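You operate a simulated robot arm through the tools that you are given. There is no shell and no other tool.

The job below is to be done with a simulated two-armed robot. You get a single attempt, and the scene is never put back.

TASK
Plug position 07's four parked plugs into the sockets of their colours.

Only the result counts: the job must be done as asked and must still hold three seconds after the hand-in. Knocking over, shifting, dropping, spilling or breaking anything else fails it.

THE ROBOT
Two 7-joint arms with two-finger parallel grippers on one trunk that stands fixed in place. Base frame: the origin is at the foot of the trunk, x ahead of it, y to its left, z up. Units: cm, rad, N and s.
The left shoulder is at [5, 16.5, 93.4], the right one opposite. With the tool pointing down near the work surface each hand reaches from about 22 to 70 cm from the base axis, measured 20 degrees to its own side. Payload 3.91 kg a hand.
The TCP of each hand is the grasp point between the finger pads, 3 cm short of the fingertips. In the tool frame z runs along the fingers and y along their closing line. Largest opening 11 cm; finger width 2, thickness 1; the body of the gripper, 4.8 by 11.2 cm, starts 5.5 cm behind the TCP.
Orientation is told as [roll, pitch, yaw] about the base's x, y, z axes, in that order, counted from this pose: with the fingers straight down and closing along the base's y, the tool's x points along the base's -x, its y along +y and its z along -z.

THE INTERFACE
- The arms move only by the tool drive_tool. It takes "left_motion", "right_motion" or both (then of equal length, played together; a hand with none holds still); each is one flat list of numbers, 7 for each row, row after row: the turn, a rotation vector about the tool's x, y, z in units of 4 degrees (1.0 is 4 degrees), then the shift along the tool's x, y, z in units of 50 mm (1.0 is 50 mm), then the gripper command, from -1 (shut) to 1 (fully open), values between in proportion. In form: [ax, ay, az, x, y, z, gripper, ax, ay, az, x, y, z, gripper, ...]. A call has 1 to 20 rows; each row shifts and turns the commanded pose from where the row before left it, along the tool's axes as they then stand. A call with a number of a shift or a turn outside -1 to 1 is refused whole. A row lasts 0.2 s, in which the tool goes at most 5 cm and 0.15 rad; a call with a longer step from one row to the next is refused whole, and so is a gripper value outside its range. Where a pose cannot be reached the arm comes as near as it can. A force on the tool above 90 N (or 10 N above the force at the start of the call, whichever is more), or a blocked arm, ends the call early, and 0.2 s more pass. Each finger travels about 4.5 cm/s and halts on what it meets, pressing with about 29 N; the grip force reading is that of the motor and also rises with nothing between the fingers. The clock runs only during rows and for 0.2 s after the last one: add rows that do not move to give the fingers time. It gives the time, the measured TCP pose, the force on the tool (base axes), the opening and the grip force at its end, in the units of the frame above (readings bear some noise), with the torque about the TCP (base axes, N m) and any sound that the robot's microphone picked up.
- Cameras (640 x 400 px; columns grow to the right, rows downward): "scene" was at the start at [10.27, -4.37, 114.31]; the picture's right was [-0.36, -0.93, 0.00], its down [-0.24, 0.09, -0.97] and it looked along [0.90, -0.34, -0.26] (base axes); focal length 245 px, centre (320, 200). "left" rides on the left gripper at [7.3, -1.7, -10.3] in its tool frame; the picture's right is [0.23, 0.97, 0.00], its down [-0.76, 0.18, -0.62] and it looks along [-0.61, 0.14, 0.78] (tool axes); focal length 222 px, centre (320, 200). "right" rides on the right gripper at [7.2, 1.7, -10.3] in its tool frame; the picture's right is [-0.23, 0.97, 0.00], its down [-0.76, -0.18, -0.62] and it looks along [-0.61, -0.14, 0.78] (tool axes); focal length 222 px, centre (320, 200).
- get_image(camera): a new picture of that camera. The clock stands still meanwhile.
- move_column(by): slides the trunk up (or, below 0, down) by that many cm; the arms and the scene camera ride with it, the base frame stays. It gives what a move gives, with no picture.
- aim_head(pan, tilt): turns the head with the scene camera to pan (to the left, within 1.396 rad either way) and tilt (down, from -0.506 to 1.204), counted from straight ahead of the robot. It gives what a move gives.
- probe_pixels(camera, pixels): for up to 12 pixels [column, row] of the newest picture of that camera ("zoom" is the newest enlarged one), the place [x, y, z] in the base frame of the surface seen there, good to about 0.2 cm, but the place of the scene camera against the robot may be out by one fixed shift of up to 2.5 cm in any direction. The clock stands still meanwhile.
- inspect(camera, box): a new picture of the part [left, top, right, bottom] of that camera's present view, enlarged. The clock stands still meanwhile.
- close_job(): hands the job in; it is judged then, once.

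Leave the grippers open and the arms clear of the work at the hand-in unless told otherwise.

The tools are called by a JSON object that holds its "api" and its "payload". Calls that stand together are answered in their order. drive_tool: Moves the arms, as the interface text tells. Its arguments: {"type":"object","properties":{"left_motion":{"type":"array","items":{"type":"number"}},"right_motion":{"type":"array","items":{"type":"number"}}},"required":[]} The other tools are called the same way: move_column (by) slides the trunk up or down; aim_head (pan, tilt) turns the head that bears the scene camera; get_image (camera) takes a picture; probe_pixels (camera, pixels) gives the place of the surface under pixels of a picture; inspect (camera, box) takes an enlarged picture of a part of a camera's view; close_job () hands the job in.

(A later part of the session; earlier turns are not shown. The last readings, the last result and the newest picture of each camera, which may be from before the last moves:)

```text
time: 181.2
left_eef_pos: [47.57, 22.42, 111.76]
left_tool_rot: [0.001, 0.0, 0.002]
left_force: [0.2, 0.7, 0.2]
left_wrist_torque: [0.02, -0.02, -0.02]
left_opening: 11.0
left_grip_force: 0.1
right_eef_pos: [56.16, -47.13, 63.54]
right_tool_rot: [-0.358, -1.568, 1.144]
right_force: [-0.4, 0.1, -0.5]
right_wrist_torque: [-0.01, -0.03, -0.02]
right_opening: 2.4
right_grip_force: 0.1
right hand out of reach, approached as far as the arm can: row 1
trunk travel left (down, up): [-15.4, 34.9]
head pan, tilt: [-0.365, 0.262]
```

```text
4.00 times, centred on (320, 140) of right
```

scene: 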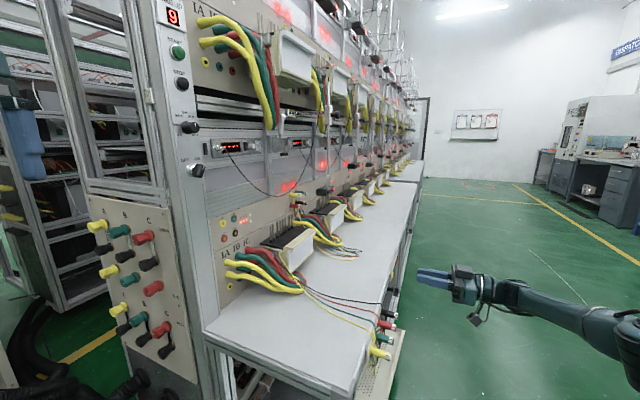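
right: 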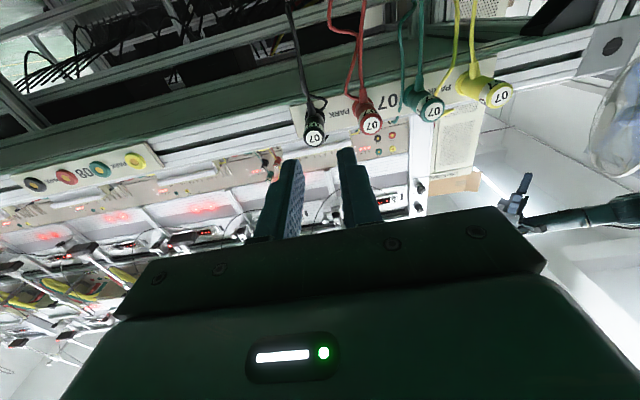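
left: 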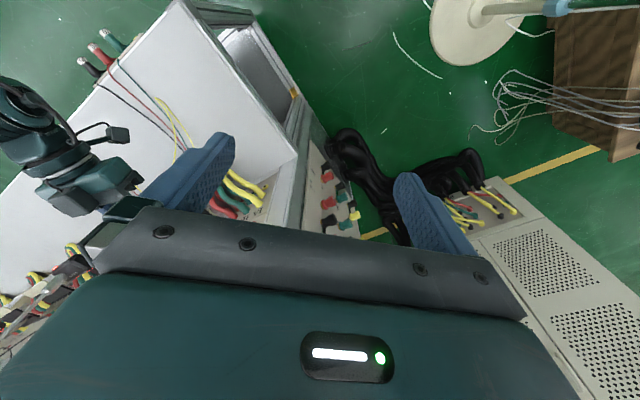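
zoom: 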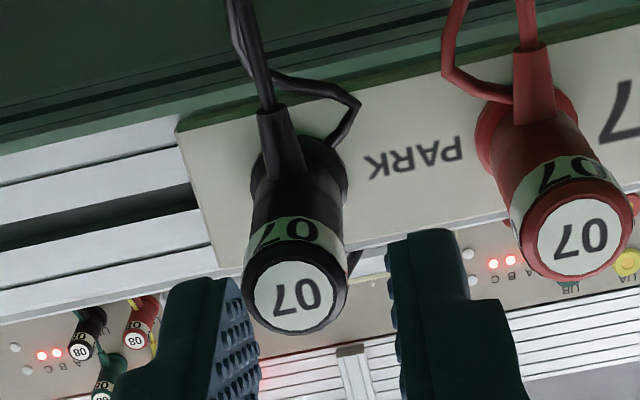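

The plug is 0.45 cm further right, and row 1 was flagged: this far plug is near the arm's reach at this trunk height. I'll back off, raise the hand 10 cm, and lower the trunk by 10 cm, which brings the shoulder closer to both plugs and sockets.

{"api": "drive_tool", "payload": {"right_motion": [0, 0, 0, 0, 0, -0.4, -0.56, 0, 0, 0, 0, 0, -0.4, -0.56, 0, 0, 0, 0, 0, -0.4, -0.56, 0, 0, 0, -0.5, 0, 0, -0.56, 0, 0, 0, -0.5, 0, 0, -0.56, 0, 0, 0, -0.5, 0, 0, -0.56, 0, 0, 0, -0.5, 0, 0, -0.56, 0, 0, 0, 0, 0, 0, -0.56]}}

{"api": "move_column", "payload": {"by": -10}}

{"api": "get_image", "payload": {"camera": "right"}}

{"api": "inspect", "payload": {"camera": "right", "box": [260, 90, 380, 165]}}

```text
time: 183.0
left_eef_pos: [47.43, 22.37, 111.72]
left_tool_rot: [-0.001, -0.001, 0.001]
left_force: [0.2, -0.7, -0.3]
left_wrist_torque: [0.0, 0.0, -0.01]
left_opening: 11.0
left_grip_force: 0.0
right_eef_pos: [54.14, -54.11, 71.94]
right_tool_rot: [-0.164, -1.566, 0.951]
right_force: [0.2, -0.4, -0.4]
right_wrist_torque: [0.0, 0.01, 0.04]
right_opening: 2.4
right_grip_force: 0.0
right hand out of reach, approached as far as the arm can: row 4, 5, 6, 7
trunk travel left (down, up): [-15.4, 34.9]
head pan, tilt: [-0.365, 0.262]
```

```text
time: 184.3
left_eef_pos: [47.53, 22.37, 101.72]
left_tool_rot: [-0.001, 0.0, 0.002]
left_force: [0.2, -0.2, 0.1]
left_wrist_torque: [0.0, 0.0, -0.02]
left_opening: 10.98
left_grip_force: 0.0
right_eef_pos: [54.16, -54.17, 62.02]
right_tool_rot: [-0.344, -1.567, 1.131]
right_force: [0.2, -0.6, 0.0]
right_wrist_torque: [0.03, 0.01, -0.02]
right_opening: 2.43
right_grip_force: 0.1
trunk travel left (down, up): [-5.4, 44.9]
head pan, tilt: [-0.365, 0.262]
```

```text
taken
```

right: 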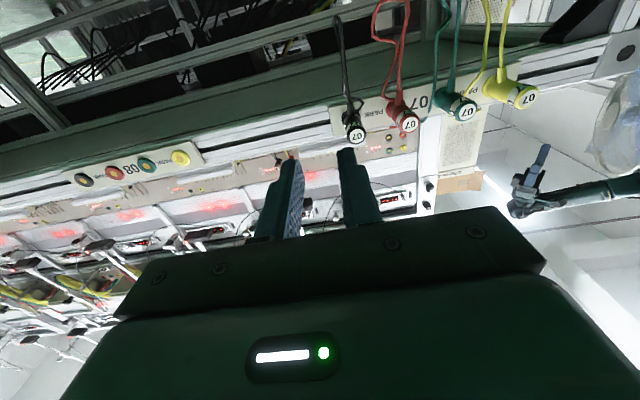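

```text
5.33 times, centred on (320, 128) of right
```

zoom: 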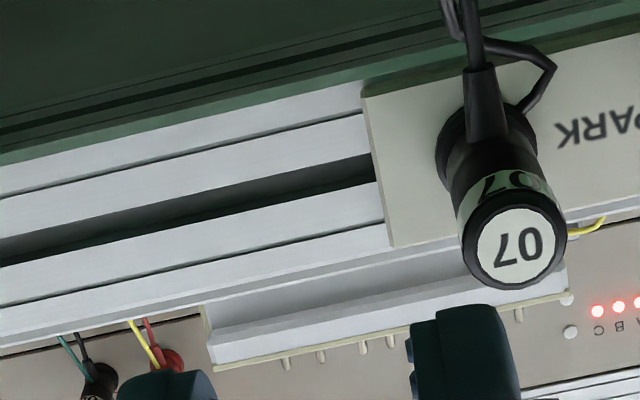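

The hand drifted outward to s=76.6 while I raised it, but it is clear of everything. The trunk is now 10 cm lower. I'll move back to the black plug's line: s≈73.4, z≈63.45, n≈2.

{"api": "drive_tool", "payload": {"right_motion": [0, 0, 0, -0.1, 0.16, 0.1, -0.56, 0, 0, 0, -0.1, 0.16, 0.1, -0.56, 0, 0, 0, -0.09, 0.16, 0.1, -0.56, 0, 0, 0, 0, 0.16, 0.1, -0.56, 0, 0, 0, 0, 0, 0, -0.56]}}

{"api": "get_image", "payload": {"camera": "right"}}

{"api": "inspect", "payload": {"camera": "right", "box": [260, 90, 380, 165]}}

```text
time: 185.5
left_eef_pos: [47.51, 22.35, 101.68]
left_tool_rot: [0.001, 0.0, 0.002]
left_force: [0.3, 0.1, -0.7]
left_wrist_torque: [0.0, 0.0, -0.01]
left_opening: 11.01
left_grip_force: 0.1
right_eef_pos: [55.52, -53.02, 62.15]
right_tool_rot: [-0.333, -1.566, 1.119]
right_force: [-0.5, 0.0, 0.3]
right_wrist_torque: [0.0, 0.01, -0.02]
right_opening: 2.44
right_grip_force: 0.1
right hand out of reach, approached as far as the arm can: row 1, 2, 3, 4
trunk travel left (down, up): [-5.4, 44.9]
head pan, tilt: [-0.365, 0.262]
```

```text
taken
```

right: 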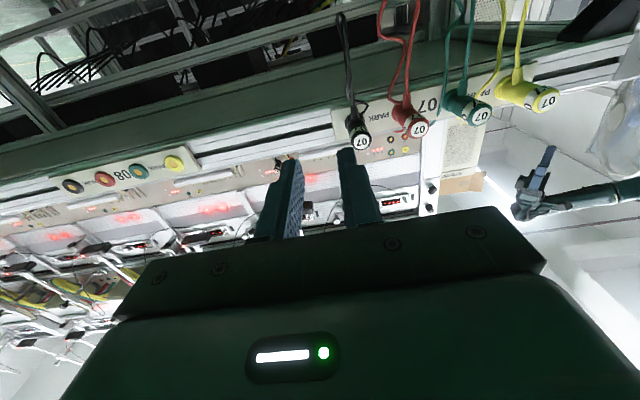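

```text
5.33 times, centred on (320, 128) of right
```

zoom: 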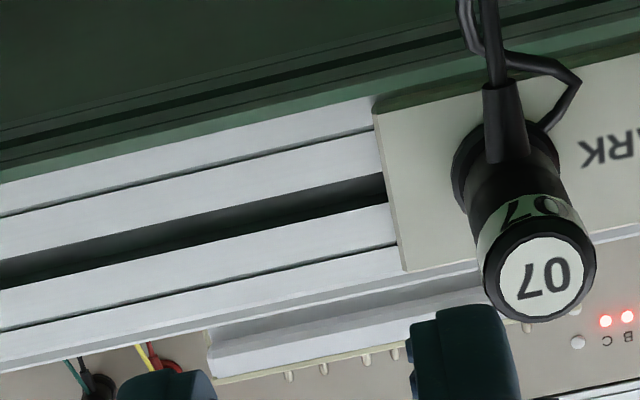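

It won't move inward or up from here, so another joint is at a limit. I'll look at the arm's posture.

{"api": "aim_head", "payload": {"pan": -1.0, "tilt": 0.5}}

{"api": "get_image", "payload": {"camera": "scene"}}

{"api": "probe_pixels", "payload": {"camera": "scene", "pixels": [[330, 200], [350, 200], [380, 210], [300, 210], [270, 200], [400, 230]]}}

```text
time: 186.5
left_eef_pos: [47.48, 22.35, 101.69]
left_tool_rot: [0.001, 0.0, 0.001]
left_force: [0.1, 0.5, -0.5]
left_wrist_torque: [-0.01, -0.01, -0.03]
left_opening: 11.03
left_grip_force: 0.0
right_eef_pos: [55.5, -53.14, 62.11]
right_tool_rot: [-0.31, -1.566, 1.097]
right_force: [0.4, -0.1, 0.0]
right_wrist_torque: [0.01, 0.01, -0.02]
right_opening: 2.44
right_grip_force: 0.0
trunk travel left (down, up): [-5.4, 44.9]
head pan, tilt: [-1.0, 0.499]
```

```text
taken
```

scene: 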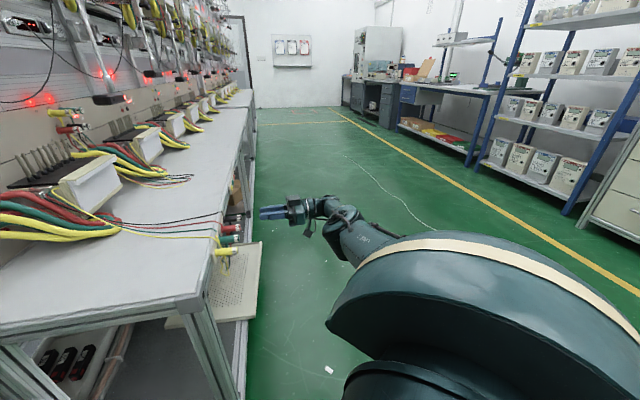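

```text
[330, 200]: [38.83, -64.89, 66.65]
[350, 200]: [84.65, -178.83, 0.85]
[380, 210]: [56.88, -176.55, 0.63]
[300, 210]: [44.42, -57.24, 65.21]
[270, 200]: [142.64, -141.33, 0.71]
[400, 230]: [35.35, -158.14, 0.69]
```

{"api": "inspect", "payload": {"camera": "scene", "box": [250, 180, 410, 280]}}

{"api": "probe_pixels", "payload": {"camera": "scene", "pixels": [[345, 222], [360, 235], [370, 245], [335, 212], [325, 205], [350, 240], [345, 212], [313, 205]]}}

```text
4.00 times, centred on (330, 230) of scene
```

zoom: 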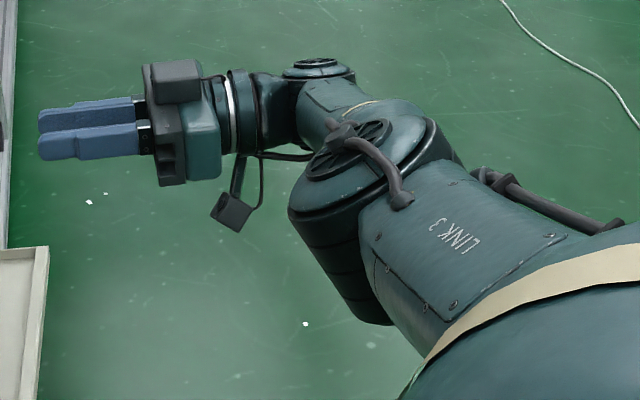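

```text
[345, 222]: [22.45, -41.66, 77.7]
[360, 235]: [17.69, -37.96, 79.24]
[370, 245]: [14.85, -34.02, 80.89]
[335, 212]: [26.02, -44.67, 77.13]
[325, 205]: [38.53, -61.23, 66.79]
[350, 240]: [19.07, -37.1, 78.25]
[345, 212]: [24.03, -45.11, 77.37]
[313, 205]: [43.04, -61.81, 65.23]
```

The elbow has straightened completely: the arm is at full stretch, where the controller has trouble bending it again. I'll command a larger inward and upward displacement, away from the bench and plugs, to make the elbow fold.

{"api": "drive_tool", "payload": {"right_motion": [0, 0, 0, -0.1, 0.5, -0.2, -0.56, 0, 0, 0, -0.1, 0.5, -0.2, -0.56, 0, 0, 0, -0.1, 0.5, 0, -0.56, 0, 0, 0, -0.1, 0.5, 0, -0.56, 0, 0, 0, 0, 0, 0, -0.56, 0, 0, 0, 0, 0, 0, -0.56]}}

{"api": "get_image", "payload": {"camera": "scene"}}

```text
time: 187.9
left_eef_pos: [47.47, 22.36, 101.64]
left_tool_rot: [-0.002, -0.001, 0.002]
left_force: [1.5, 0.5, 0.3]
left_wrist_torque: [-0.04, 0.01, -0.02]
left_opening: 11.0
left_grip_force: 0.0
right_eef_pos: [46.96, -47.37, 64.28]
right_tool_rot: [-0.394, -1.567, 1.18]
right_force: [-0.3, 0.0, 0.2]
right_wrist_torque: [0.0, 0.02, 0.0]
right_opening: 2.43
right_grip_force: 0.1
right hand out of reach, approached as far as the arm can: row 1
trunk travel left (down, up): [-5.4, 44.9]
head pan, tilt: [-1.0, 0.499]
```

```text
taken
```

scene: 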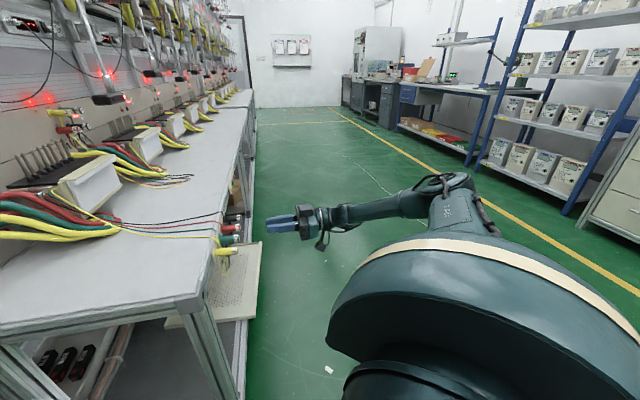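

The elbow folded again; TCP (47.0,-47.4,64.3). With the trunk lowered, the black plug should now be comfortably in reach. Moving to its line: s≈73.4, z≈63.45, n≈1.

{"api": "drive_tool", "payload": {"right_motion": [0, 0, 0, 0.04, -0.33, 0, -0.56, 0, 0, 0, 0.04, -0.33, 0.05, -0.56, 0, 0, 0, 0.04, -0.33, 0.1, -0.56, 0, 0, 0, 0.04, -0.35, 0.1, -0.56, 0, 0, 0, 0, 0, 0, -0.56]}}

{"api": "get_image", "payload": {"camera": "right"}}

{"api": "inspect", "payload": {"camera": "right", "box": [260, 90, 380, 165]}}

```text
time: 189.1
left_eef_pos: [47.58, 22.37, 101.64]
left_tool_rot: [-0.001, -0.001, 0.003]
left_force: [-0.4, 0.1, 0.3]
left_wrist_torque: [0.02, 0.01, -0.05]
left_opening: 10.97
left_grip_force: 0.0
right_eef_pos: [52.54, -51.3, 63.49]
right_tool_rot: [-0.146, -1.567, 0.933]
right_force: [-0.6, 1.2, 0.1]
right_wrist_torque: [0.02, -0.03, -0.03]
right_opening: 2.42
right_grip_force: 0.1
trunk travel left (down, up): [-5.4, 44.9]
head pan, tilt: [-1.0, 0.499]
```

```text
taken
```

right: 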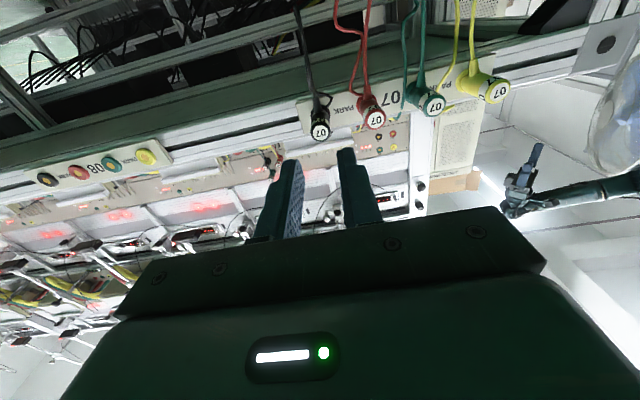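

```text
5.33 times, centred on (320, 128) of right
```

zoom: 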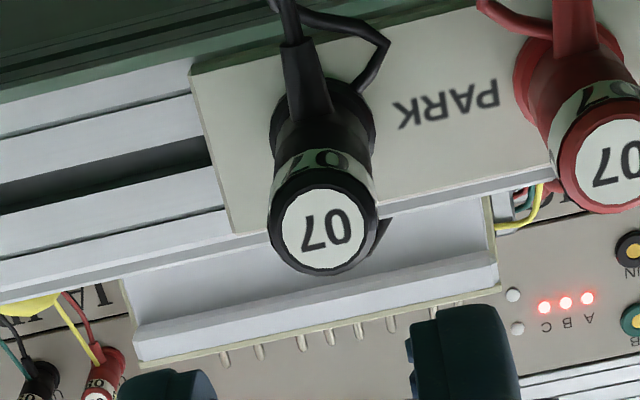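

Perfectly aligned: cap at (320.8,132.9) against the expected (320,132.5). Advance to just before the cap, then over it.

{"api": "drive_tool", "payload": {"right_motion": [0, 0, 0, 0, 0, 0.3, -0.56, 0, 0, 0, 0, 0, 0.3, -0.56, 0, 0, 0, 0, 0, 0.3, -0.56, 0, 0, 0, 0, 0, 0.2, -0.56, 0, 0, 0, 0, 0, 0, -0.56]}}

{"api": "inspect", "payload": {"camera": "right", "box": [240, 90, 400, 190]}}

```text
time: 190.3
left_eef_pos: [47.47, 22.37, 101.58]
left_tool_rot: [-0.001, -0.001, 0.002]
left_force: [-0.3, -0.5, 0.3]
left_wrist_torque: [0.02, -0.01, 0.02]
left_opening: 10.98
left_grip_force: 0.1
right_eef_pos: [56.54, -47.45, 63.3]
right_tool_rot: [-0.338, -1.567, 1.123]
right_force: [-0.1, 0.5, -0.4]
right_wrist_torque: [-0.01, -0.02, -0.02]
right_opening: 2.4
right_grip_force: 0.1
trunk travel left (down, up): [-5.4, 44.9]
head pan, tilt: [-1.0, 0.499]
```

```text
4.00 times, centred on (320, 140) of right
```

zoom: 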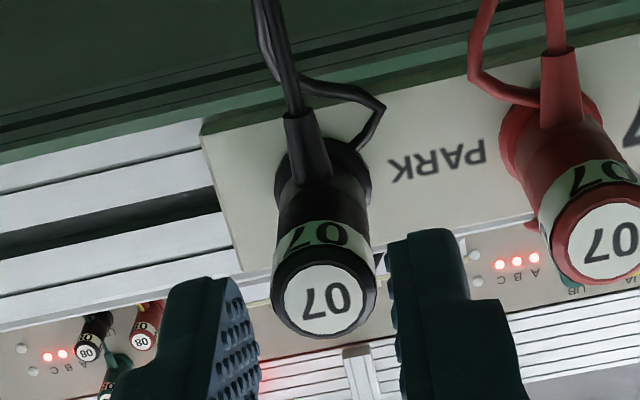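

Well centred. Advance 3.8 cm and close.

{"api": "drive_tool", "payload": {"right_motion": [0, 0, 0, -0.015, 0, 0.2, -0.56, 0, 0, 0, 0, 0, 0.2, -0.56, 0, 0, 0, 0, 0, 0.2, -0.56, 0, 0, 0, 0, 0, 0.16, -0.56, 0, 0, 0, 0, 0, 0, -0.56, 0, 0, 0, 0, 0, 0, -1, 0, 0, 0, 0, 0, 0, -1, 0, 0, 0, 0, 0, 0, -1, 0, 0, 0, 0, 0, 0, -1]}}

{"api": "inspect", "payload": {"camera": "right", "box": [240, 110, 400, 210]}}

```text
time: 192.3
left_eef_pos: [47.53, 22.46, 101.81]
left_tool_rot: [0.001, 0.0, 0.001]
left_force: [-1.1, 0.0, -0.3]
left_wrist_torque: [-0.01, 0.0, 0.01]
left_opening: 11.01
left_grip_force: 0.1
right_eef_pos: [59.14, -44.56, 63.42]
right_tool_rot: [-0.253, -1.566, 1.038]
right_force: [-0.8, 1.9, -1.1]
right_wrist_torque: [-0.06, 0.04, 0.17]
right_opening: 1.64
right_grip_force: 28.6
trunk travel left (down, up): [-5.4, 44.9]
head pan, tilt: [-1.0, 0.499]
```

```text
4.00 times, centred on (320, 160) of right
```

zoom: 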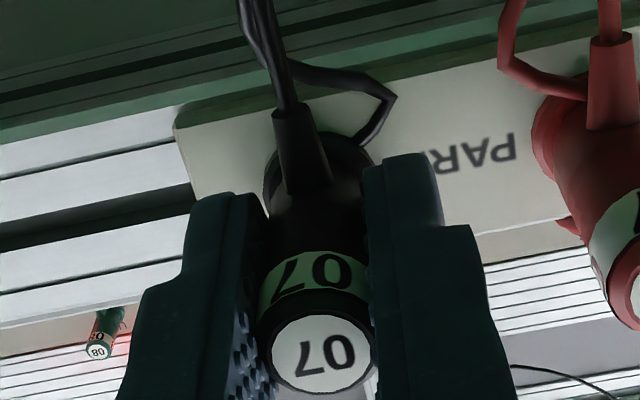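

Gripped (1.64 cm, 28.6 N). Pull straight out 8 cm.

{"api": "drive_tool", "payload": {"right_motion": [0, 0, 0, 0, 0, -0.1, -1, 0, 0, 0, 0, 0, -0.1, -1, 0, 0, 0, 0, 0, -0.1, -1, 0, 0, 0, 0, 0, -0.1, -1, 0, 0, 0, 0, 0, -0.1, -1, 0, 0, 0, 0, 0, -0.1, -1, 0, 0, 0, 0, 0, -0.2, -1, 0, 0, 0, 0, 0, -0.2, -1, 0, 0, 0, 0, 0, -0.3, -1, 0, 0, 0, 0, 0, -0.3, -1]}}

{"api": "get_image", "payload": {"camera": "right"}}

```text
time: 194.5
left_eef_pos: [47.55, 22.38, 101.6]
left_tool_rot: [0.001, -0.001, 0.002]
left_force: [-0.6, 0.2, 0.3]
left_wrist_torque: [0.0, -0.02, 0.0]
left_opening: 10.98
left_grip_force: 0.1
right_eef_pos: [53.44, -50.4, 63.29]
right_tool_rot: [-0.303, -1.568, 1.089]
right_force: [0.8, 0.3, 0.4]
right_wrist_torque: [-0.02, -0.02, 0.0]
right_opening: 1.67
right_grip_force: 29.0
trunk travel left (down, up): [-5.4, 44.9]
head pan, tilt: [-1.0, 0.499]
```

```text
taken
```

right: 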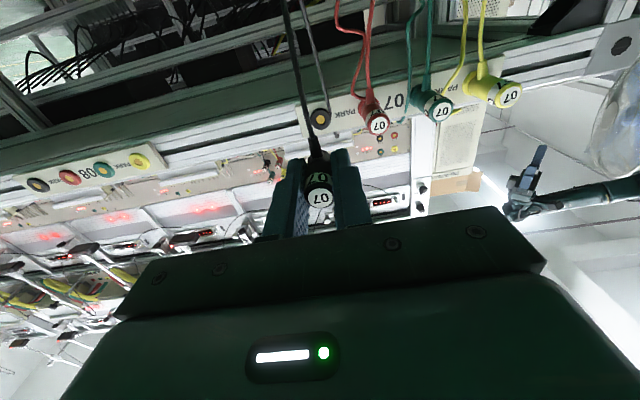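

The black plug is out. Now up and over the shelf on the outer arc: rise to z≈77, then on to n≈15, z≈88, and along towards n≈37, s≈62.

{"api": "drive_tool", "payload": {"right_motion": [0, 0, 0, -0.45, -0.07, 0, -1, 0, 0, 0, -0.45, -0.07, 0, -1, 0, 0, 0, -0.45, -0.07, 0, -1, 0, 0, 0, -0.45, -0.07, 0, -1, 0, 0, 0, -0.45, -0.07, 0, -1, 0, 0, 0, -0.45, -0.07, 0.2, -1, 0, 0, 0, -0.4, 0, 0.4, -1, 0, 0, 0, -0.4, 0, 0.4, -1, 0, 0, 0, -0.4, 0, 0.4, -1, 0, 0, 0, -0.4, 0, 0.4, -1, 0, 0, 0, -0.4, 0, 0.4, -1, 0, 0, 0, -0.3, 0, 0.4, -1]}}

{"api": "aim_head", "payload": {"pan": -0.5, "tilt": 0.35}}

{"api": "get_image", "payload": {"camera": "scene"}}

```text
time: 197.1
left_eef_pos: [47.44, 22.41, 101.6]
left_tool_rot: [0.0, -0.001, 0.001]
left_force: [-0.3, 0.1, 0.4]
left_wrist_torque: [0.0, 0.01, 0.0]
left_opening: 11.0
left_grip_force: 0.1
right_eef_pos: [64.43, -42.59, 88.46]
right_tool_rot: [-0.184, -1.568, 0.97]
right_force: [-0.1, -0.4, 0.2]
right_wrist_torque: [0.0, 0.0, 0.03]
right_opening: 1.64
right_grip_force: 28.7
trunk travel left (down, up): [-5.4, 44.9]
head pan, tilt: [-1.0, 0.499]
```

```text
time: 198.1
left_eef_pos: [47.5, 22.41, 101.66]
left_tool_rot: [0.001, -0.001, 0.001]
left_force: [-0.4, 0.1, 0.1]
left_wrist_torque: [-0.01, 0.0, 0.0]
left_opening: 11.0
left_grip_force: 0.1
right_eef_pos: [64.23, -42.6, 88.5]
right_tool_rot: [-0.263, -1.566, 1.05]
right_force: [0.5, -0.4, -0.5]
right_wrist_torque: [-0.01, 0.01, 0.01]
right_opening: 1.63
right_grip_force: 28.3
trunk travel left (down, up): [-5.4, 44.9]
head pan, tilt: [-0.499, 0.351]
```

```text
taken
```

scene: 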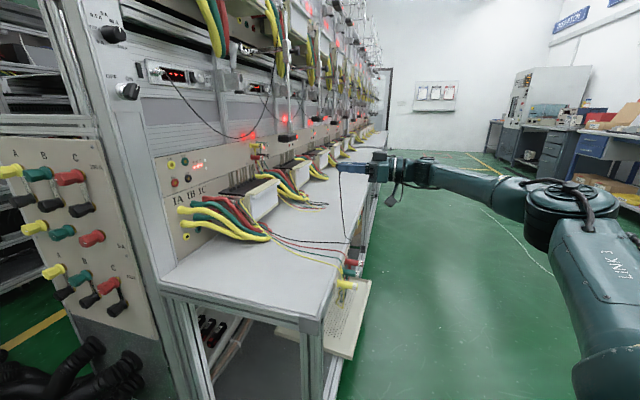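

Reached (64.4,-42.6,88.5) with the plug held. Continue along the arc to n≈37, s≈62, keeping above the meter.

{"api": "drive_tool", "payload": {"right_motion": [0, 0, 0, -0.05, 0.236, 0.416, -1, 0, 0, 0, -0.05, 0.236, 0.416, -1, 0, 0, 0, -0.05, 0.236, 0.416, -1, 0, 0, 0, -0.05, 0.236, 0.416, -1, 0, 0, 0, -0.05, 0.236, 0.416, -1, 0, 0, 0, -0.05, 0.304, 0.4, -1, 0, 0, 0, -0.05, 0.304, 0.4, -1, 0, 0, 0, 0, 0.304, 0.4, -1, 0, 0, 0, 0, 0.304, 0.4, -1, 0, 0, 0, 0, 0.304, 0.4, -1, 0, 0, 0, 0, 0, 0, -1]}}

{"api": "get_image", "payload": {"camera": "right"}}

{"api": "inspect", "payload": {"camera": "right", "box": [220, 40, 380, 140]}}

```text
time: 200.5
left_eef_pos: [47.61, 22.42, 101.64]
left_tool_rot: [-0.001, -0.002, 0.003]
left_force: [-0.2, -0.2, 0.1]
left_wrist_torque: [-0.01, -0.03, 0.02]
left_opening: 11.0
left_grip_force: 0.1
right_eef_pos: [69.06, -18.51, 90.14]
right_tool_rot: [-0.286, -1.57, 1.075]
right_force: [0.1, -0.2, -0.8]
right_wrist_torque: [0.04, 0.01, 0.01]
right_opening: 1.65
right_grip_force: 29.0
trunk travel left (down, up): [-5.4, 44.9]
head pan, tilt: [-0.499, 0.351]
```

```text
taken
```

right: 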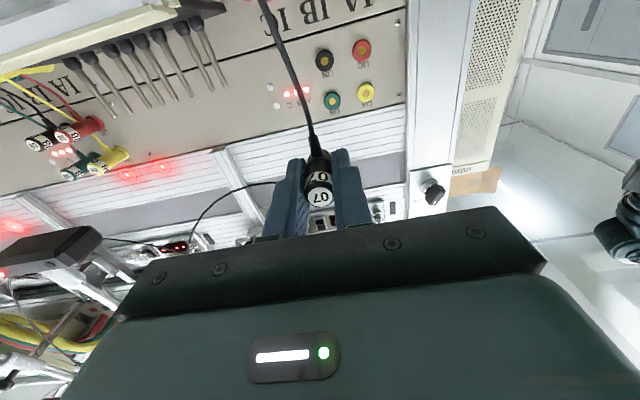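

```text
4.00 times, centred on (300, 90) of right
```

zoom: 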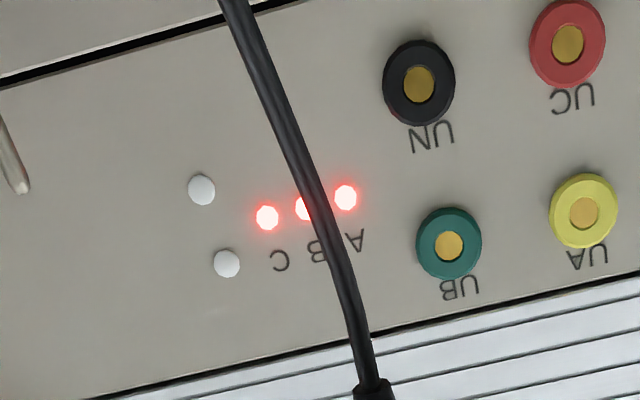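

At n=35.7, s=61.9 with all four sockets in view. Now align with UN: 1.6 cm left, 4 cm down, then forward to n≈44, and re-measure there.

{"api": "drive_tool", "payload": {"right_motion": [0, 0, 0, 0.26, 0.107, 0, -1, 0, 0, 0, 0.26, 0.107, 0, -1, 0, 0, 0, 0.26, 0.107, 0, -1, 0, 0, 0, 0, 0, 0.4, -1, 0, 0, 0, 0, 0, 0.4, -1, 0, 0, 0, 0, 0, 0.4, -1, 0, 0, 0, 0, 0, 0.4, -1, 0, 0, 0, 0, 0, 0, -1]}}

{"api": "get_image", "payload": {"camera": "right"}}

{"api": "inspect", "payload": {"camera": "right", "box": [240, 80, 400, 180]}}

{"api": "inspect", "payload": {"camera": "scene", "box": [140, 130, 300, 230]}}

```text
time: 202.3
left_eef_pos: [47.52, 22.34, 101.62]
left_tool_rot: [0.001, 0.0, 0.001]
left_force: [-0.1, 0.0, 0.0]
left_wrist_torque: [-0.03, 0.0, 0.0]
left_opening: 11.0
left_grip_force: 0.0
right_eef_pos: [73.68, -11.89, 86.1]
right_tool_rot: [-0.237, -1.567, 1.022]
right_force: [0.3, 0.2, -1.3]
right_wrist_torque: [0.0, -0.01, -0.02]
right_opening: 1.61
right_grip_force: 29.4
trunk travel left (down, up): [-5.4, 44.9]
head pan, tilt: [-0.499, 0.351]
```

```text
taken
```

right: 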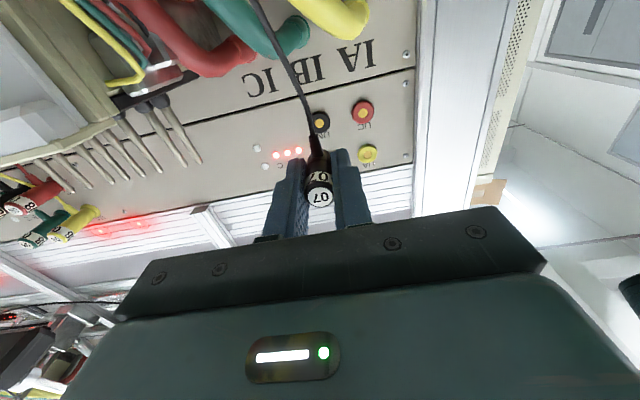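

```text
4.00 times, centred on (320, 130) of right
```

zoom: 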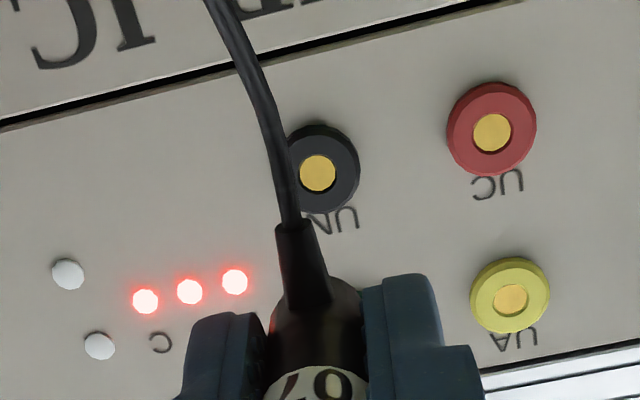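

```text
4.00 times, centred on (220, 180) of scene
```

zoom: 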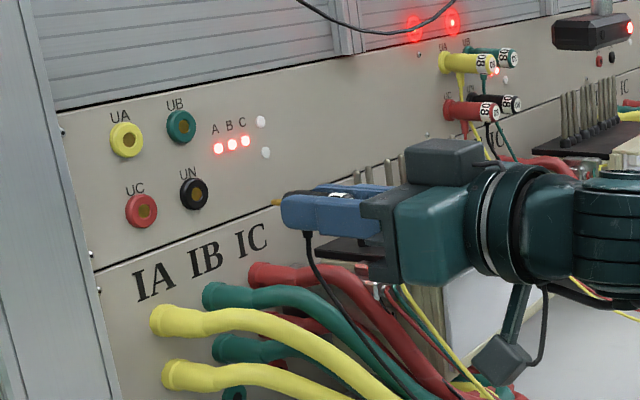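

UN's ring centre is at about (320.2,122), against the expected (320,123.4). That is the same small offset the yellow park socket showed when insertion succeeded, so the alignment is right. Advance to n≈48.4 first, then slowly.

{"api": "drive_tool", "payload": {"right_motion": [0, 0, 0, 0, 0.01, 0.3, -1, 0, 0, 0, 0, 0, 0.3, -1, 0, 0, 0, 0, 0, 0.25, -1, 0, 0, 0, 0, 0, 0.1, -1, 0, 0, 0, 0, 0, 0, -1]}}

{"api": "get_image", "payload": {"camera": "right"}}

{"api": "inspect", "payload": {"camera": "right", "box": [240, 80, 400, 180]}}

{"api": "inspect", "payload": {"camera": "scene", "box": [160, 140, 256, 200]}}

```text
time: 203.5
left_eef_pos: [47.46, 22.49, 101.65]
left_tool_rot: [-0.001, 0.0, -0.001]
left_force: [-0.6, -0.3, 0.7]
left_wrist_torque: [-0.02, -0.02, -0.02]
left_opening: 11.0
left_grip_force: 0.0
right_eef_pos: [76.83, -8.52, 86.06]
right_tool_rot: [-0.19, -1.566, 0.977]
right_force: [0.9, 0.7, -0.7]
right_wrist_torque: [-0.02, 0.03, 0.0]
right_opening: 1.66
right_grip_force: 28.9
trunk travel left (down, up): [-5.4, 44.9]
head pan, tilt: [-0.499, 0.351]
```

```text
taken
```

right: 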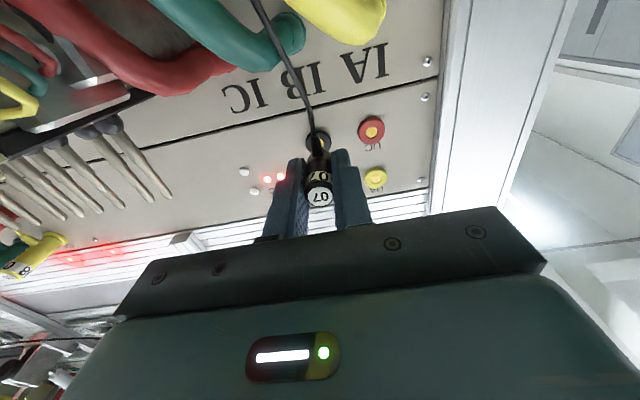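

```text
4.00 times, centred on (320, 130) of right
```

zoom: 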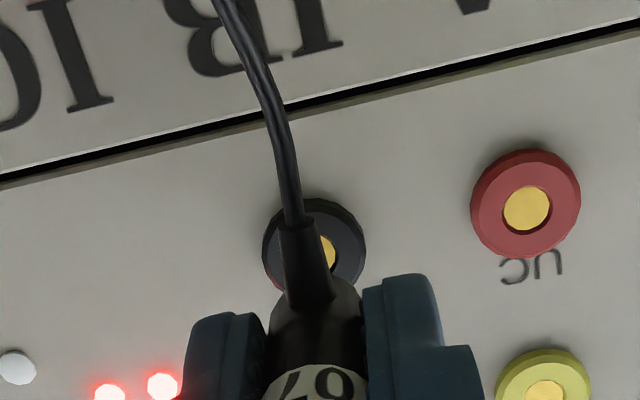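

```text
6.67 times, centred on (208, 170) of scene
```

zoom: 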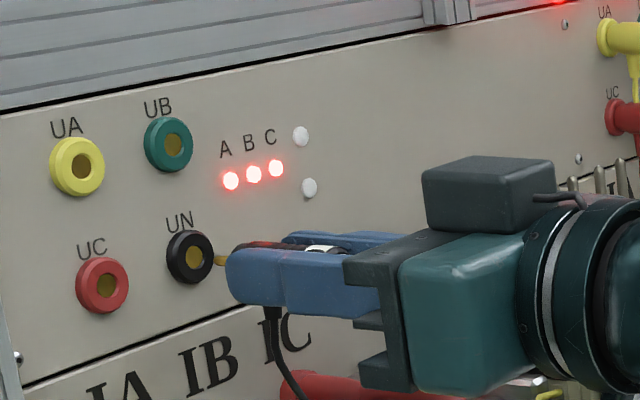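

Compared with the yellow park socket just before its successful insertion (offset -1.25,-3.3 px), UN now shows (-1.5,-2.3) px, so it's aligned within 0.1 cm. The scene zoom shows the pin tip at the ring. Pushing in slowly, with a 0.07 cm upward trim.

{"api": "drive_tool", "payload": {"right_motion": [0, 0, 0, -0.014, 0, 0.06, -1, 0, 0, 0, 0, 0, 0.08, -1, 0, 0, 0, 0, 0, 0.08, -1, 0, 0, 0, 0, 0, 0.08, -1, 0, 0, 0, 0, 0, 0.08, -1, 0, 0, 0, 0, 0, 0, -1]}}

{"api": "inspect", "payload": {"camera": "right", "box": [240, 80, 400, 180]}}

{"api": "inspect", "payload": {"camera": "scene", "box": [160, 140, 256, 200]}}

```text
time: 204.9
left_eef_pos: [47.56, 22.5, 101.68]
left_tool_rot: [0.0, 0.0, 0.002]
left_force: [0.4, 0.1, 0.7]
left_wrist_torque: [0.01, 0.02, 0.03]
left_opening: 10.98
left_grip_force: 0.0
right_eef_pos: [78.2, -7.16, 86.03]
right_tool_rot: [-0.208, -1.567, 0.998]
right_force: [-0.3, -0.4, 1.0]
right_wrist_torque: [0.01, -0.03, 0.08]
right_opening: 1.62
right_grip_force: 29.1
trunk travel left (down, up): [-5.4, 44.9]
head pan, tilt: [-0.499, 0.351]
```

```text
4.00 times, centred on (320, 130) of right
```

zoom: 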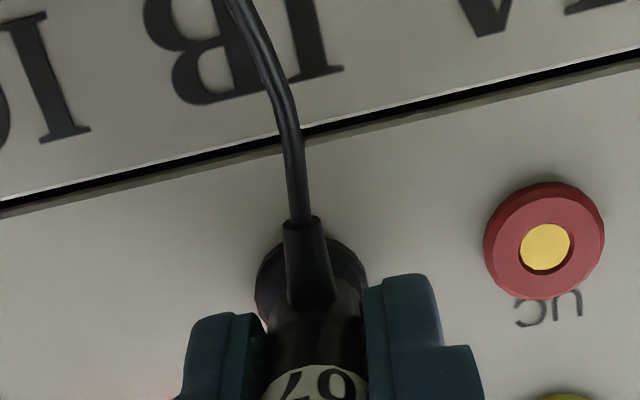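

```text
6.67 times, centred on (208, 170) of scene
```

zoom: 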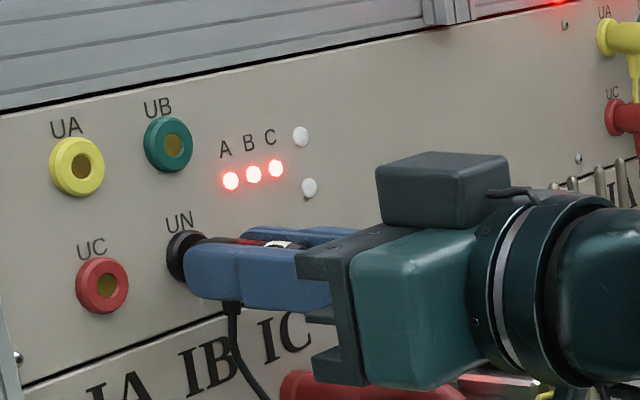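

n=50.2, no resistance yet and the pin is inside the ring. Continue to about n=51.1.

{"api": "drive_tool", "payload": {"right_motion": [0, 0, 0, 0, 0, 0.06, -1, 0, 0, 0, 0, 0, 0.06, -1, 0, 0, 0, 0, 0, 0.05, -1, 0, 0, 0, 0, 0, 0, -1]}}

{"api": "inspect", "payload": {"camera": "right", "box": [240, 80, 400, 180]}}

{"api": "inspect", "payload": {"camera": "scene", "box": [160, 140, 256, 200]}}

```text
time: 205.9
left_eef_pos: [47.44, 22.22, 101.79]
left_tool_rot: [0.003, -0.002, 0.003]
left_force: [-0.2, 0.0, -0.3]
left_wrist_torque: [0.0, 0.02, 0.03]
left_opening: 10.99
left_grip_force: 0.1
right_eef_pos: [78.82, -6.74, 86.08]
right_tool_rot: [-0.502, -1.57, 1.287]
right_force: [-19.1, -17.9, -4.7]
right_wrist_torque: [-0.09, -0.01, 0.51]
right_opening: 1.65
right_grip_force: 28.6
trunk travel left (down, up): [-5.4, 44.9]
head pan, tilt: [-0.499, 0.351]
```

```text
4.00 times, centred on (320, 130) of right
```

zoom: 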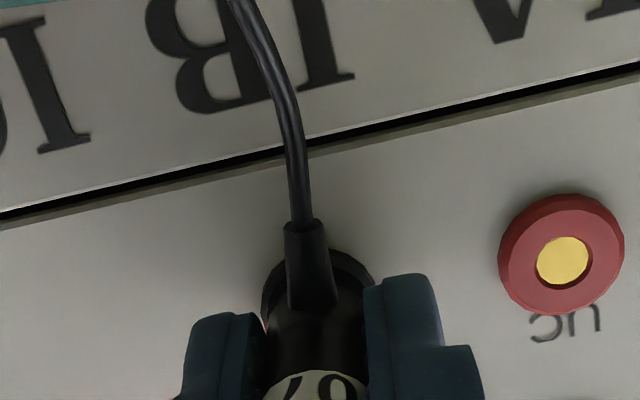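

```text
6.67 times, centred on (208, 170) of scene
```

zoom: 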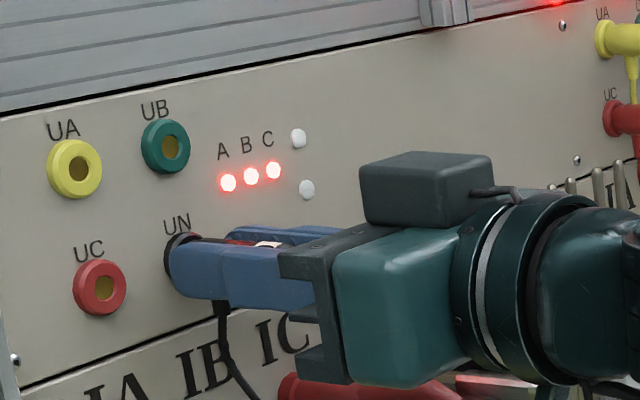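

n=50.97 with about 26 N axial: the same as the seated state at the park, and the picture matches the parked view (ring and stub in the same relation). One more small push of 0.15 cm to make sure it is fully home.

{"api": "drive_tool", "payload": {"right_motion": [0, 0, 0, 0, 0, 0.03, -1, 0, 0, 0, 0, 0, 0.02, -1, 0, 0, 0, 0, 0, 0, -1]}}

{"api": "inspect", "payload": {"camera": "right", "box": [240, 110, 400, 210]}}

```text
time: 206.7
left_eef_pos: [47.34, 22.23, 101.68]
left_tool_rot: [0.002, -0.002, 0.002]
left_force: [0.2, -0.2, 0.0]
left_wrist_torque: [-0.02, 0.02, -0.02]
left_opening: 11.02
left_grip_force: 0.0
right_eef_pos: [79.01, -6.52, 86.3]
right_tool_rot: [0.382, -1.57, 0.401]
right_force: [-15.1, -20.1, -5.4]
right_wrist_torque: [-0.08, 0.07, 0.5]
right_opening: 1.63
right_grip_force: 29.4
trunk travel left (down, up): [-5.4, 44.9]
head pan, tilt: [-0.499, 0.351]
```

```text
4.00 times, centred on (320, 160) of right
```

zoom: 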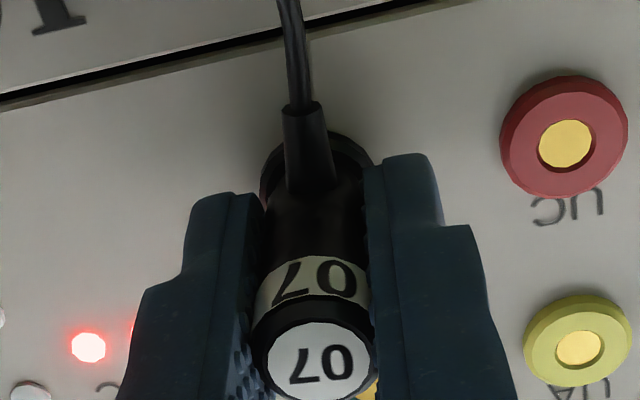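

The force stays at about 25 N while the hand gained 0.3 cm and the plug moved about 0.15 cm back in the grip: the plug is bottomed. Now release, opening to 2.4 cm, and retreat straight back.

{"api": "drive_tool", "payload": {"right_motion": [0, 0, 0, 0, 0, 0, -0.56, 0, 0, 0, 0, 0, 0, -0.56, 0, 0, 0, 0, 0, 0, -0.56, 0, 0, 0, 0, 0, -0.1, -0.56, 0, 0, 0, 0, 0, -0.2, -0.56, 0, 0, 0, 0, 0, -0.3, -0.56, 0, 0, 0, 0, 0, -0.4, -0.56, 0, 0, 0, 0, 0, -0.4, -0.56, 0, 0, 0, 0, 0, -0.4, -0.56]}}

{"api": "get_image", "payload": {"camera": "right"}}

{"api": "inspect", "payload": {"camera": "scene", "box": [160, 140, 256, 200]}}

```text
time: 208.7
left_eef_pos: [47.43, 22.42, 101.72]
left_tool_rot: [-0.001, -0.002, 0.001]
left_force: [0.1, 0.0, 0.0]
left_wrist_torque: [0.01, 0.02, 0.0]
left_opening: 10.97
left_grip_force: 0.1
right_eef_pos: [72.57, -12.52, 86.26]
right_tool_rot: [-0.536, -1.568, 1.319]
right_force: [1.0, 0.4, 0.2]
right_wrist_torque: [0.0, -0.01, -0.01]
right_opening: 2.4
right_grip_force: 0.1
trunk travel left (down, up): [-5.4, 44.9]
head pan, tilt: [-0.499, 0.351]
```

```text
taken
```

right: 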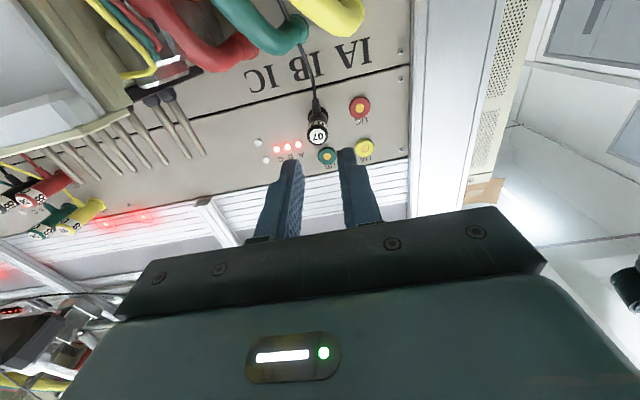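

```text
6.67 times, centred on (208, 170) of scene
```

zoom: 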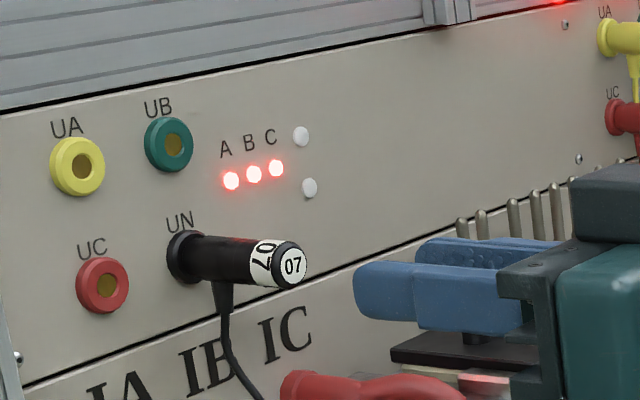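

The black plug sits in UN exactly like the neighbours' plugs. Now back for the red plug on the same arc: up, outward, and down to the parking area.

{"api": "drive_tool", "payload": {"right_motion": [0, 0, 0, -0.4, 0, -0.3, -0.56, 0, 0, 0, -0.4, 0, -0.3, -0.56, 0, 0, 0, 0, -0.32, -0.453, -0.56, 0, 0, 0, 0, -0.32, -0.453, -0.56, 0, 0, 0, 0, -0.32, -0.453, -0.56, 0, 0, 0, 0, -0.32, -0.453, -0.56, 0, 0, 0, 0, -0.32, -0.453, -0.56, 0, 0, 0, 0, -0.32, -0.453, -0.56, 0, 0, 0, 0, -0.236, -0.416, -0.56, 0, 0, 0, 0, -0.236, -0.416, -0.56, 0, 0, 0, 0, -0.236, -0.416, -0.56, 0, 0, 0, 0, -0.236, -0.416, -0.56, 0, 0, 0, 0, -0.236, -0.416, -0.56, 0, 0, 0, 0.3, 0.09, -0.45, -0.56, 0, 0, 0, 0.45, 0.09, -0.45, -0.56, 0, 0, 0, 0.5, 0.09, -0.45, -0.56, 0, 0, 0, 0.5, 0.09, -0.45, -0.56, 0, 0, 0, 0.5, 0.09, -0.45, -0.56, 0, 0, 0, 0.45, 0.09, -0.45, -0.56]}}

{"api": "get_image", "payload": {"camera": "scene"}}

```text
time: 212.7
left_eef_pos: [47.53, 22.44, 101.74]
left_tool_rot: [0.0, 0.0, 0.001]
left_force: [1.0, 0.9, 0.2]
left_wrist_torque: [0.03, 0.02, 0.0]
left_opening: 11.02
left_grip_force: 0.1
right_eef_pos: [53.05, -50.37, 76.77]
right_tool_rot: [-0.34, -1.568, 1.127]
right_force: [0.1, 0.0, -0.1]
right_wrist_torque: [-0.02, -0.01, -0.04]
right_opening: 2.42
right_grip_force: 0.0
trunk travel left (down, up): [-5.4, 44.9]
head pan, tilt: [-0.499, 0.351]
```

```text
taken
```

scene: 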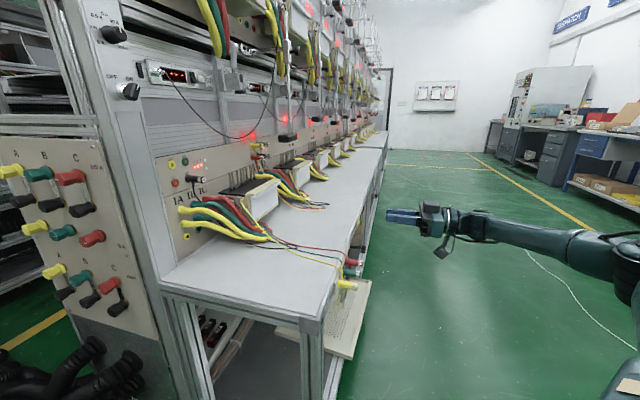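

At (53.1,-50.4,76.8). Now down to the red plug's line: s≈68.2, z≈63.45.

{"api": "drive_tool", "payload": {"right_motion": [0, 0, 0, 0.38, 0.14, -0.025, -0.56, 0, 0, 0, 0.38, 0.14, -0.025, -0.56, 0, 0, 0, 0.38, 0.14, -0.025, -0.56, 0, 0, 0, 0.38, 0.14, -0.025, -0.56, 0, 0, 0, 0.38, 0.14, -0.025, -0.56, 0, 0, 0, 0.38, 0.14, -0.025, -0.56, 0, 0, 0, 0.38, 0.14, -0.025, -0.56, 0, 0, 0, 0, 0, 0, -0.56]}}

{"api": "get_image", "payload": {"camera": "right"}}

{"api": "inspect", "payload": {"camera": "right", "box": [260, 90, 380, 165]}}

```text
time: 214.5
left_eef_pos: [47.53, 22.47, 101.77]
left_tool_rot: [0.0, 0.001, 0.001]
left_force: [0.2, -0.2, -0.1]
left_wrist_torque: [0.02, -0.01, 0.02]
left_opening: 10.99
left_grip_force: 0.1
right_eef_pos: [48.98, -47.58, 63.54]
right_tool_rot: [-0.378, -1.569, 1.163]
right_force: [-0.3, -0.6, 0.4]
right_wrist_torque: [-0.02, 0.0, -0.03]
right_opening: 2.4
right_grip_force: 0.0
trunk travel left (down, up): [-5.4, 44.9]
head pan, tilt: [-0.499, 0.351]
```

```text
taken
```

right: 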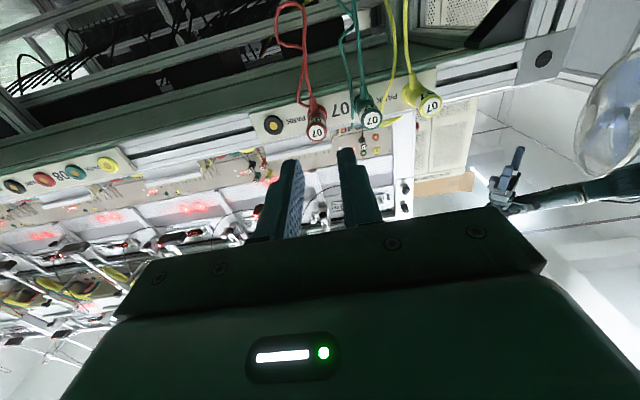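

```text
5.33 times, centred on (320, 128) of right
```

zoom: 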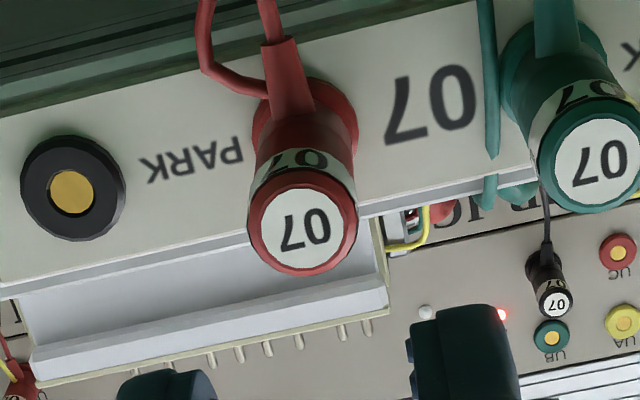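

The red cap is at (317,133): shift 0.27 cm to the right, then advance to before the cap and check.

{"api": "drive_tool", "payload": {"right_motion": [0, 0, 0, 0, -0.054, 0, -0.56, 0, 0, 0, 0, 0, 0.3, -0.56, 0, 0, 0, 0, 0, 0.3, -0.56, 0, 0, 0, 0, 0, 0.3, -0.56, 0, 0, 0, 0, 0, 0.18, -0.56, 0, 0, 0, 0, 0, 0, -0.56]}}

{"api": "inspect", "payload": {"camera": "right", "box": [240, 90, 400, 190]}}

```text
time: 215.9
left_eef_pos: [47.56, 22.5, 101.71]
left_tool_rot: [0.001, 0.0, 0.001]
left_force: [-0.7, 0.7, -0.6]
left_wrist_torque: [0.01, -0.01, -0.03]
left_opening: 10.98
left_grip_force: 0.0
right_eef_pos: [53.07, -43.92, 63.56]
right_tool_rot: [-0.294, -1.566, 1.081]
right_force: [0.7, -0.5, -0.3]
right_wrist_torque: [0.01, -0.01, -0.03]
right_opening: 2.41
right_grip_force: 0.0
trunk travel left (down, up): [-5.4, 44.9]
head pan, tilt: [-0.499, 0.351]
```

```text
4.00 times, centred on (320, 140) of right
```

zoom: 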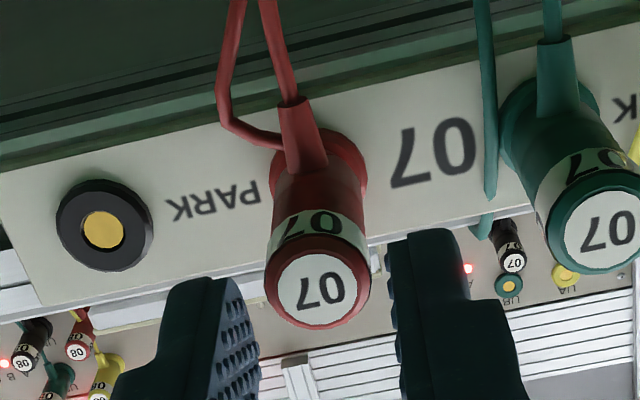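

Centred. Advance 3.8 cm and close on the red plug.

{"api": "drive_tool", "payload": {"right_motion": [0, 0, 0, 0.015, 0, 0.2, -0.56, 0, 0, 0, 0, 0, 0.2, -0.56, 0, 0, 0, 0, 0, 0.2, -0.56, 0, 0, 0, 0, 0, 0.16, -0.56, 0, 0, 0, 0, 0, 0, -0.56, 0, 0, 0, 0, 0, 0, -1, 0, 0, 0, 0, 0, 0, -1, 0, 0, 0, 0, 0, 0, -1, 0, 0, 0, 0, 0, 0, -1]}}

{"api": "inspect", "payload": {"camera": "right", "box": [240, 110, 400, 210]}}

```text
time: 217.9
left_eef_pos: [47.5, 22.42, 101.62]
left_tool_rot: [-0.001, -0.001, 0.001]
left_force: [-0.2, 1.1, -0.1]
left_wrist_torque: [-0.01, -0.02, -0.02]
left_opening: 11.01
left_grip_force: 0.1
right_eef_pos: [55.69, -41.22, 63.49]
right_tool_rot: [-0.22, -1.568, 1.005]
right_force: [2.8, -1.2, -0.7]
right_wrist_torque: [0.02, 0.05, -0.26]
right_opening: 1.6
right_grip_force: 28.7
trunk travel left (down, up): [-5.4, 44.9]
head pan, tilt: [-0.499, 0.351]
```

```text
4.00 times, centred on (320, 160) of right
```

zoom: 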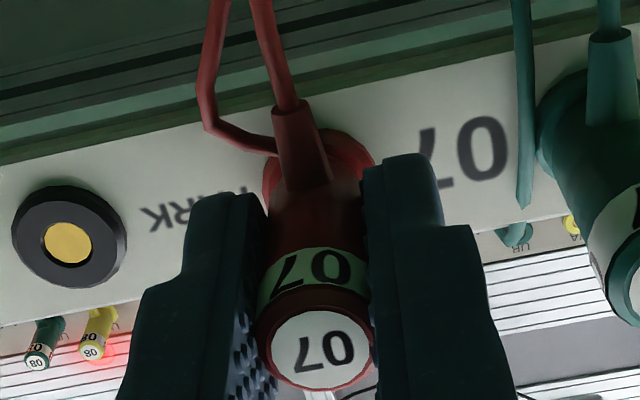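

Gripped (1.60 cm, 28.7 N). Pull out 8 cm, then rise and swing out towards the arc.

{"api": "drive_tool", "payload": {"right_motion": [0, 0, 0, 0, 0, -0.1, -1, 0, 0, 0, 0, 0, -0.1, -1, 0, 0, 0, 0, 0, -0.1, -1, 0, 0, 0, 0, 0, -0.1, -1, 0, 0, 0, 0, 0, -0.1, -1, 0, 0, 0, 0, 0, -0.1, -1, 0, 0, 0, 0, 0, -0.2, -1, 0, 0, 0, 0, 0, -0.2, -1, 0, 0, 0, 0, 0, -0.3, -1, 0, 0, 0, 0, 0, -0.35, -1, 0, 0, 0, -0.3, 0, 0, -1, 0, 0, 0, -0.45, -0.15, 0, -1, 0, 0, 0, -0.45, -0.15, 0, -1, 0, 0, 0, -0.45, -0.2, 0, -1, 0, 0, 0, -0.45, -0.2, 0, -1, 0, 0, 0, -0.45, -0.2, 0, -1]}}

{"api": "get_image", "payload": {"camera": "right"}}

{"api": "get_image", "payload": {"camera": "scene"}}

```text
time: 221.3
left_eef_pos: [47.48, 22.39, 101.78]
left_tool_rot: [0.0, -0.002, 0.002]
left_force: [-0.1, -0.5, 0.2]
left_wrist_torque: [-0.02, -0.01, 0.01]
left_opening: 10.99
left_grip_force: 0.0
right_eef_pos: [53.01, -50.28, 76.15]
right_tool_rot: [-0.026, -1.565, 0.814]
right_force: [0.0, -0.3, 0.1]
right_wrist_torque: [0.01, -0.01, 0.03]
right_opening: 1.65
right_grip_force: 29.2
trunk travel left (down, up): [-5.4, 44.9]
head pan, tilt: [-0.499, 0.351]
```

```text
taken
```

right: 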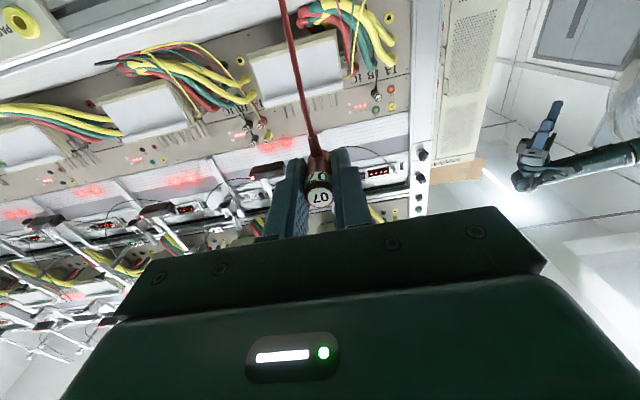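

```text
taken
```

scene: 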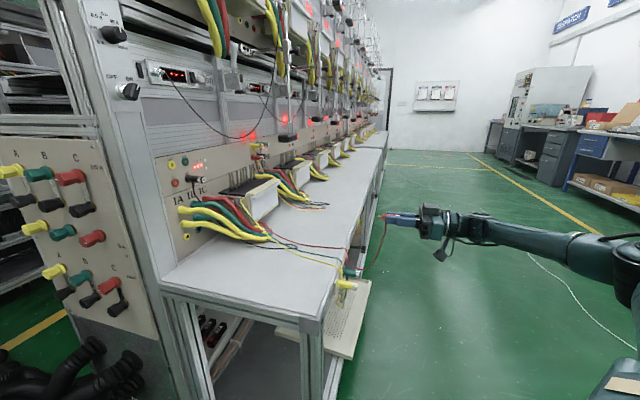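

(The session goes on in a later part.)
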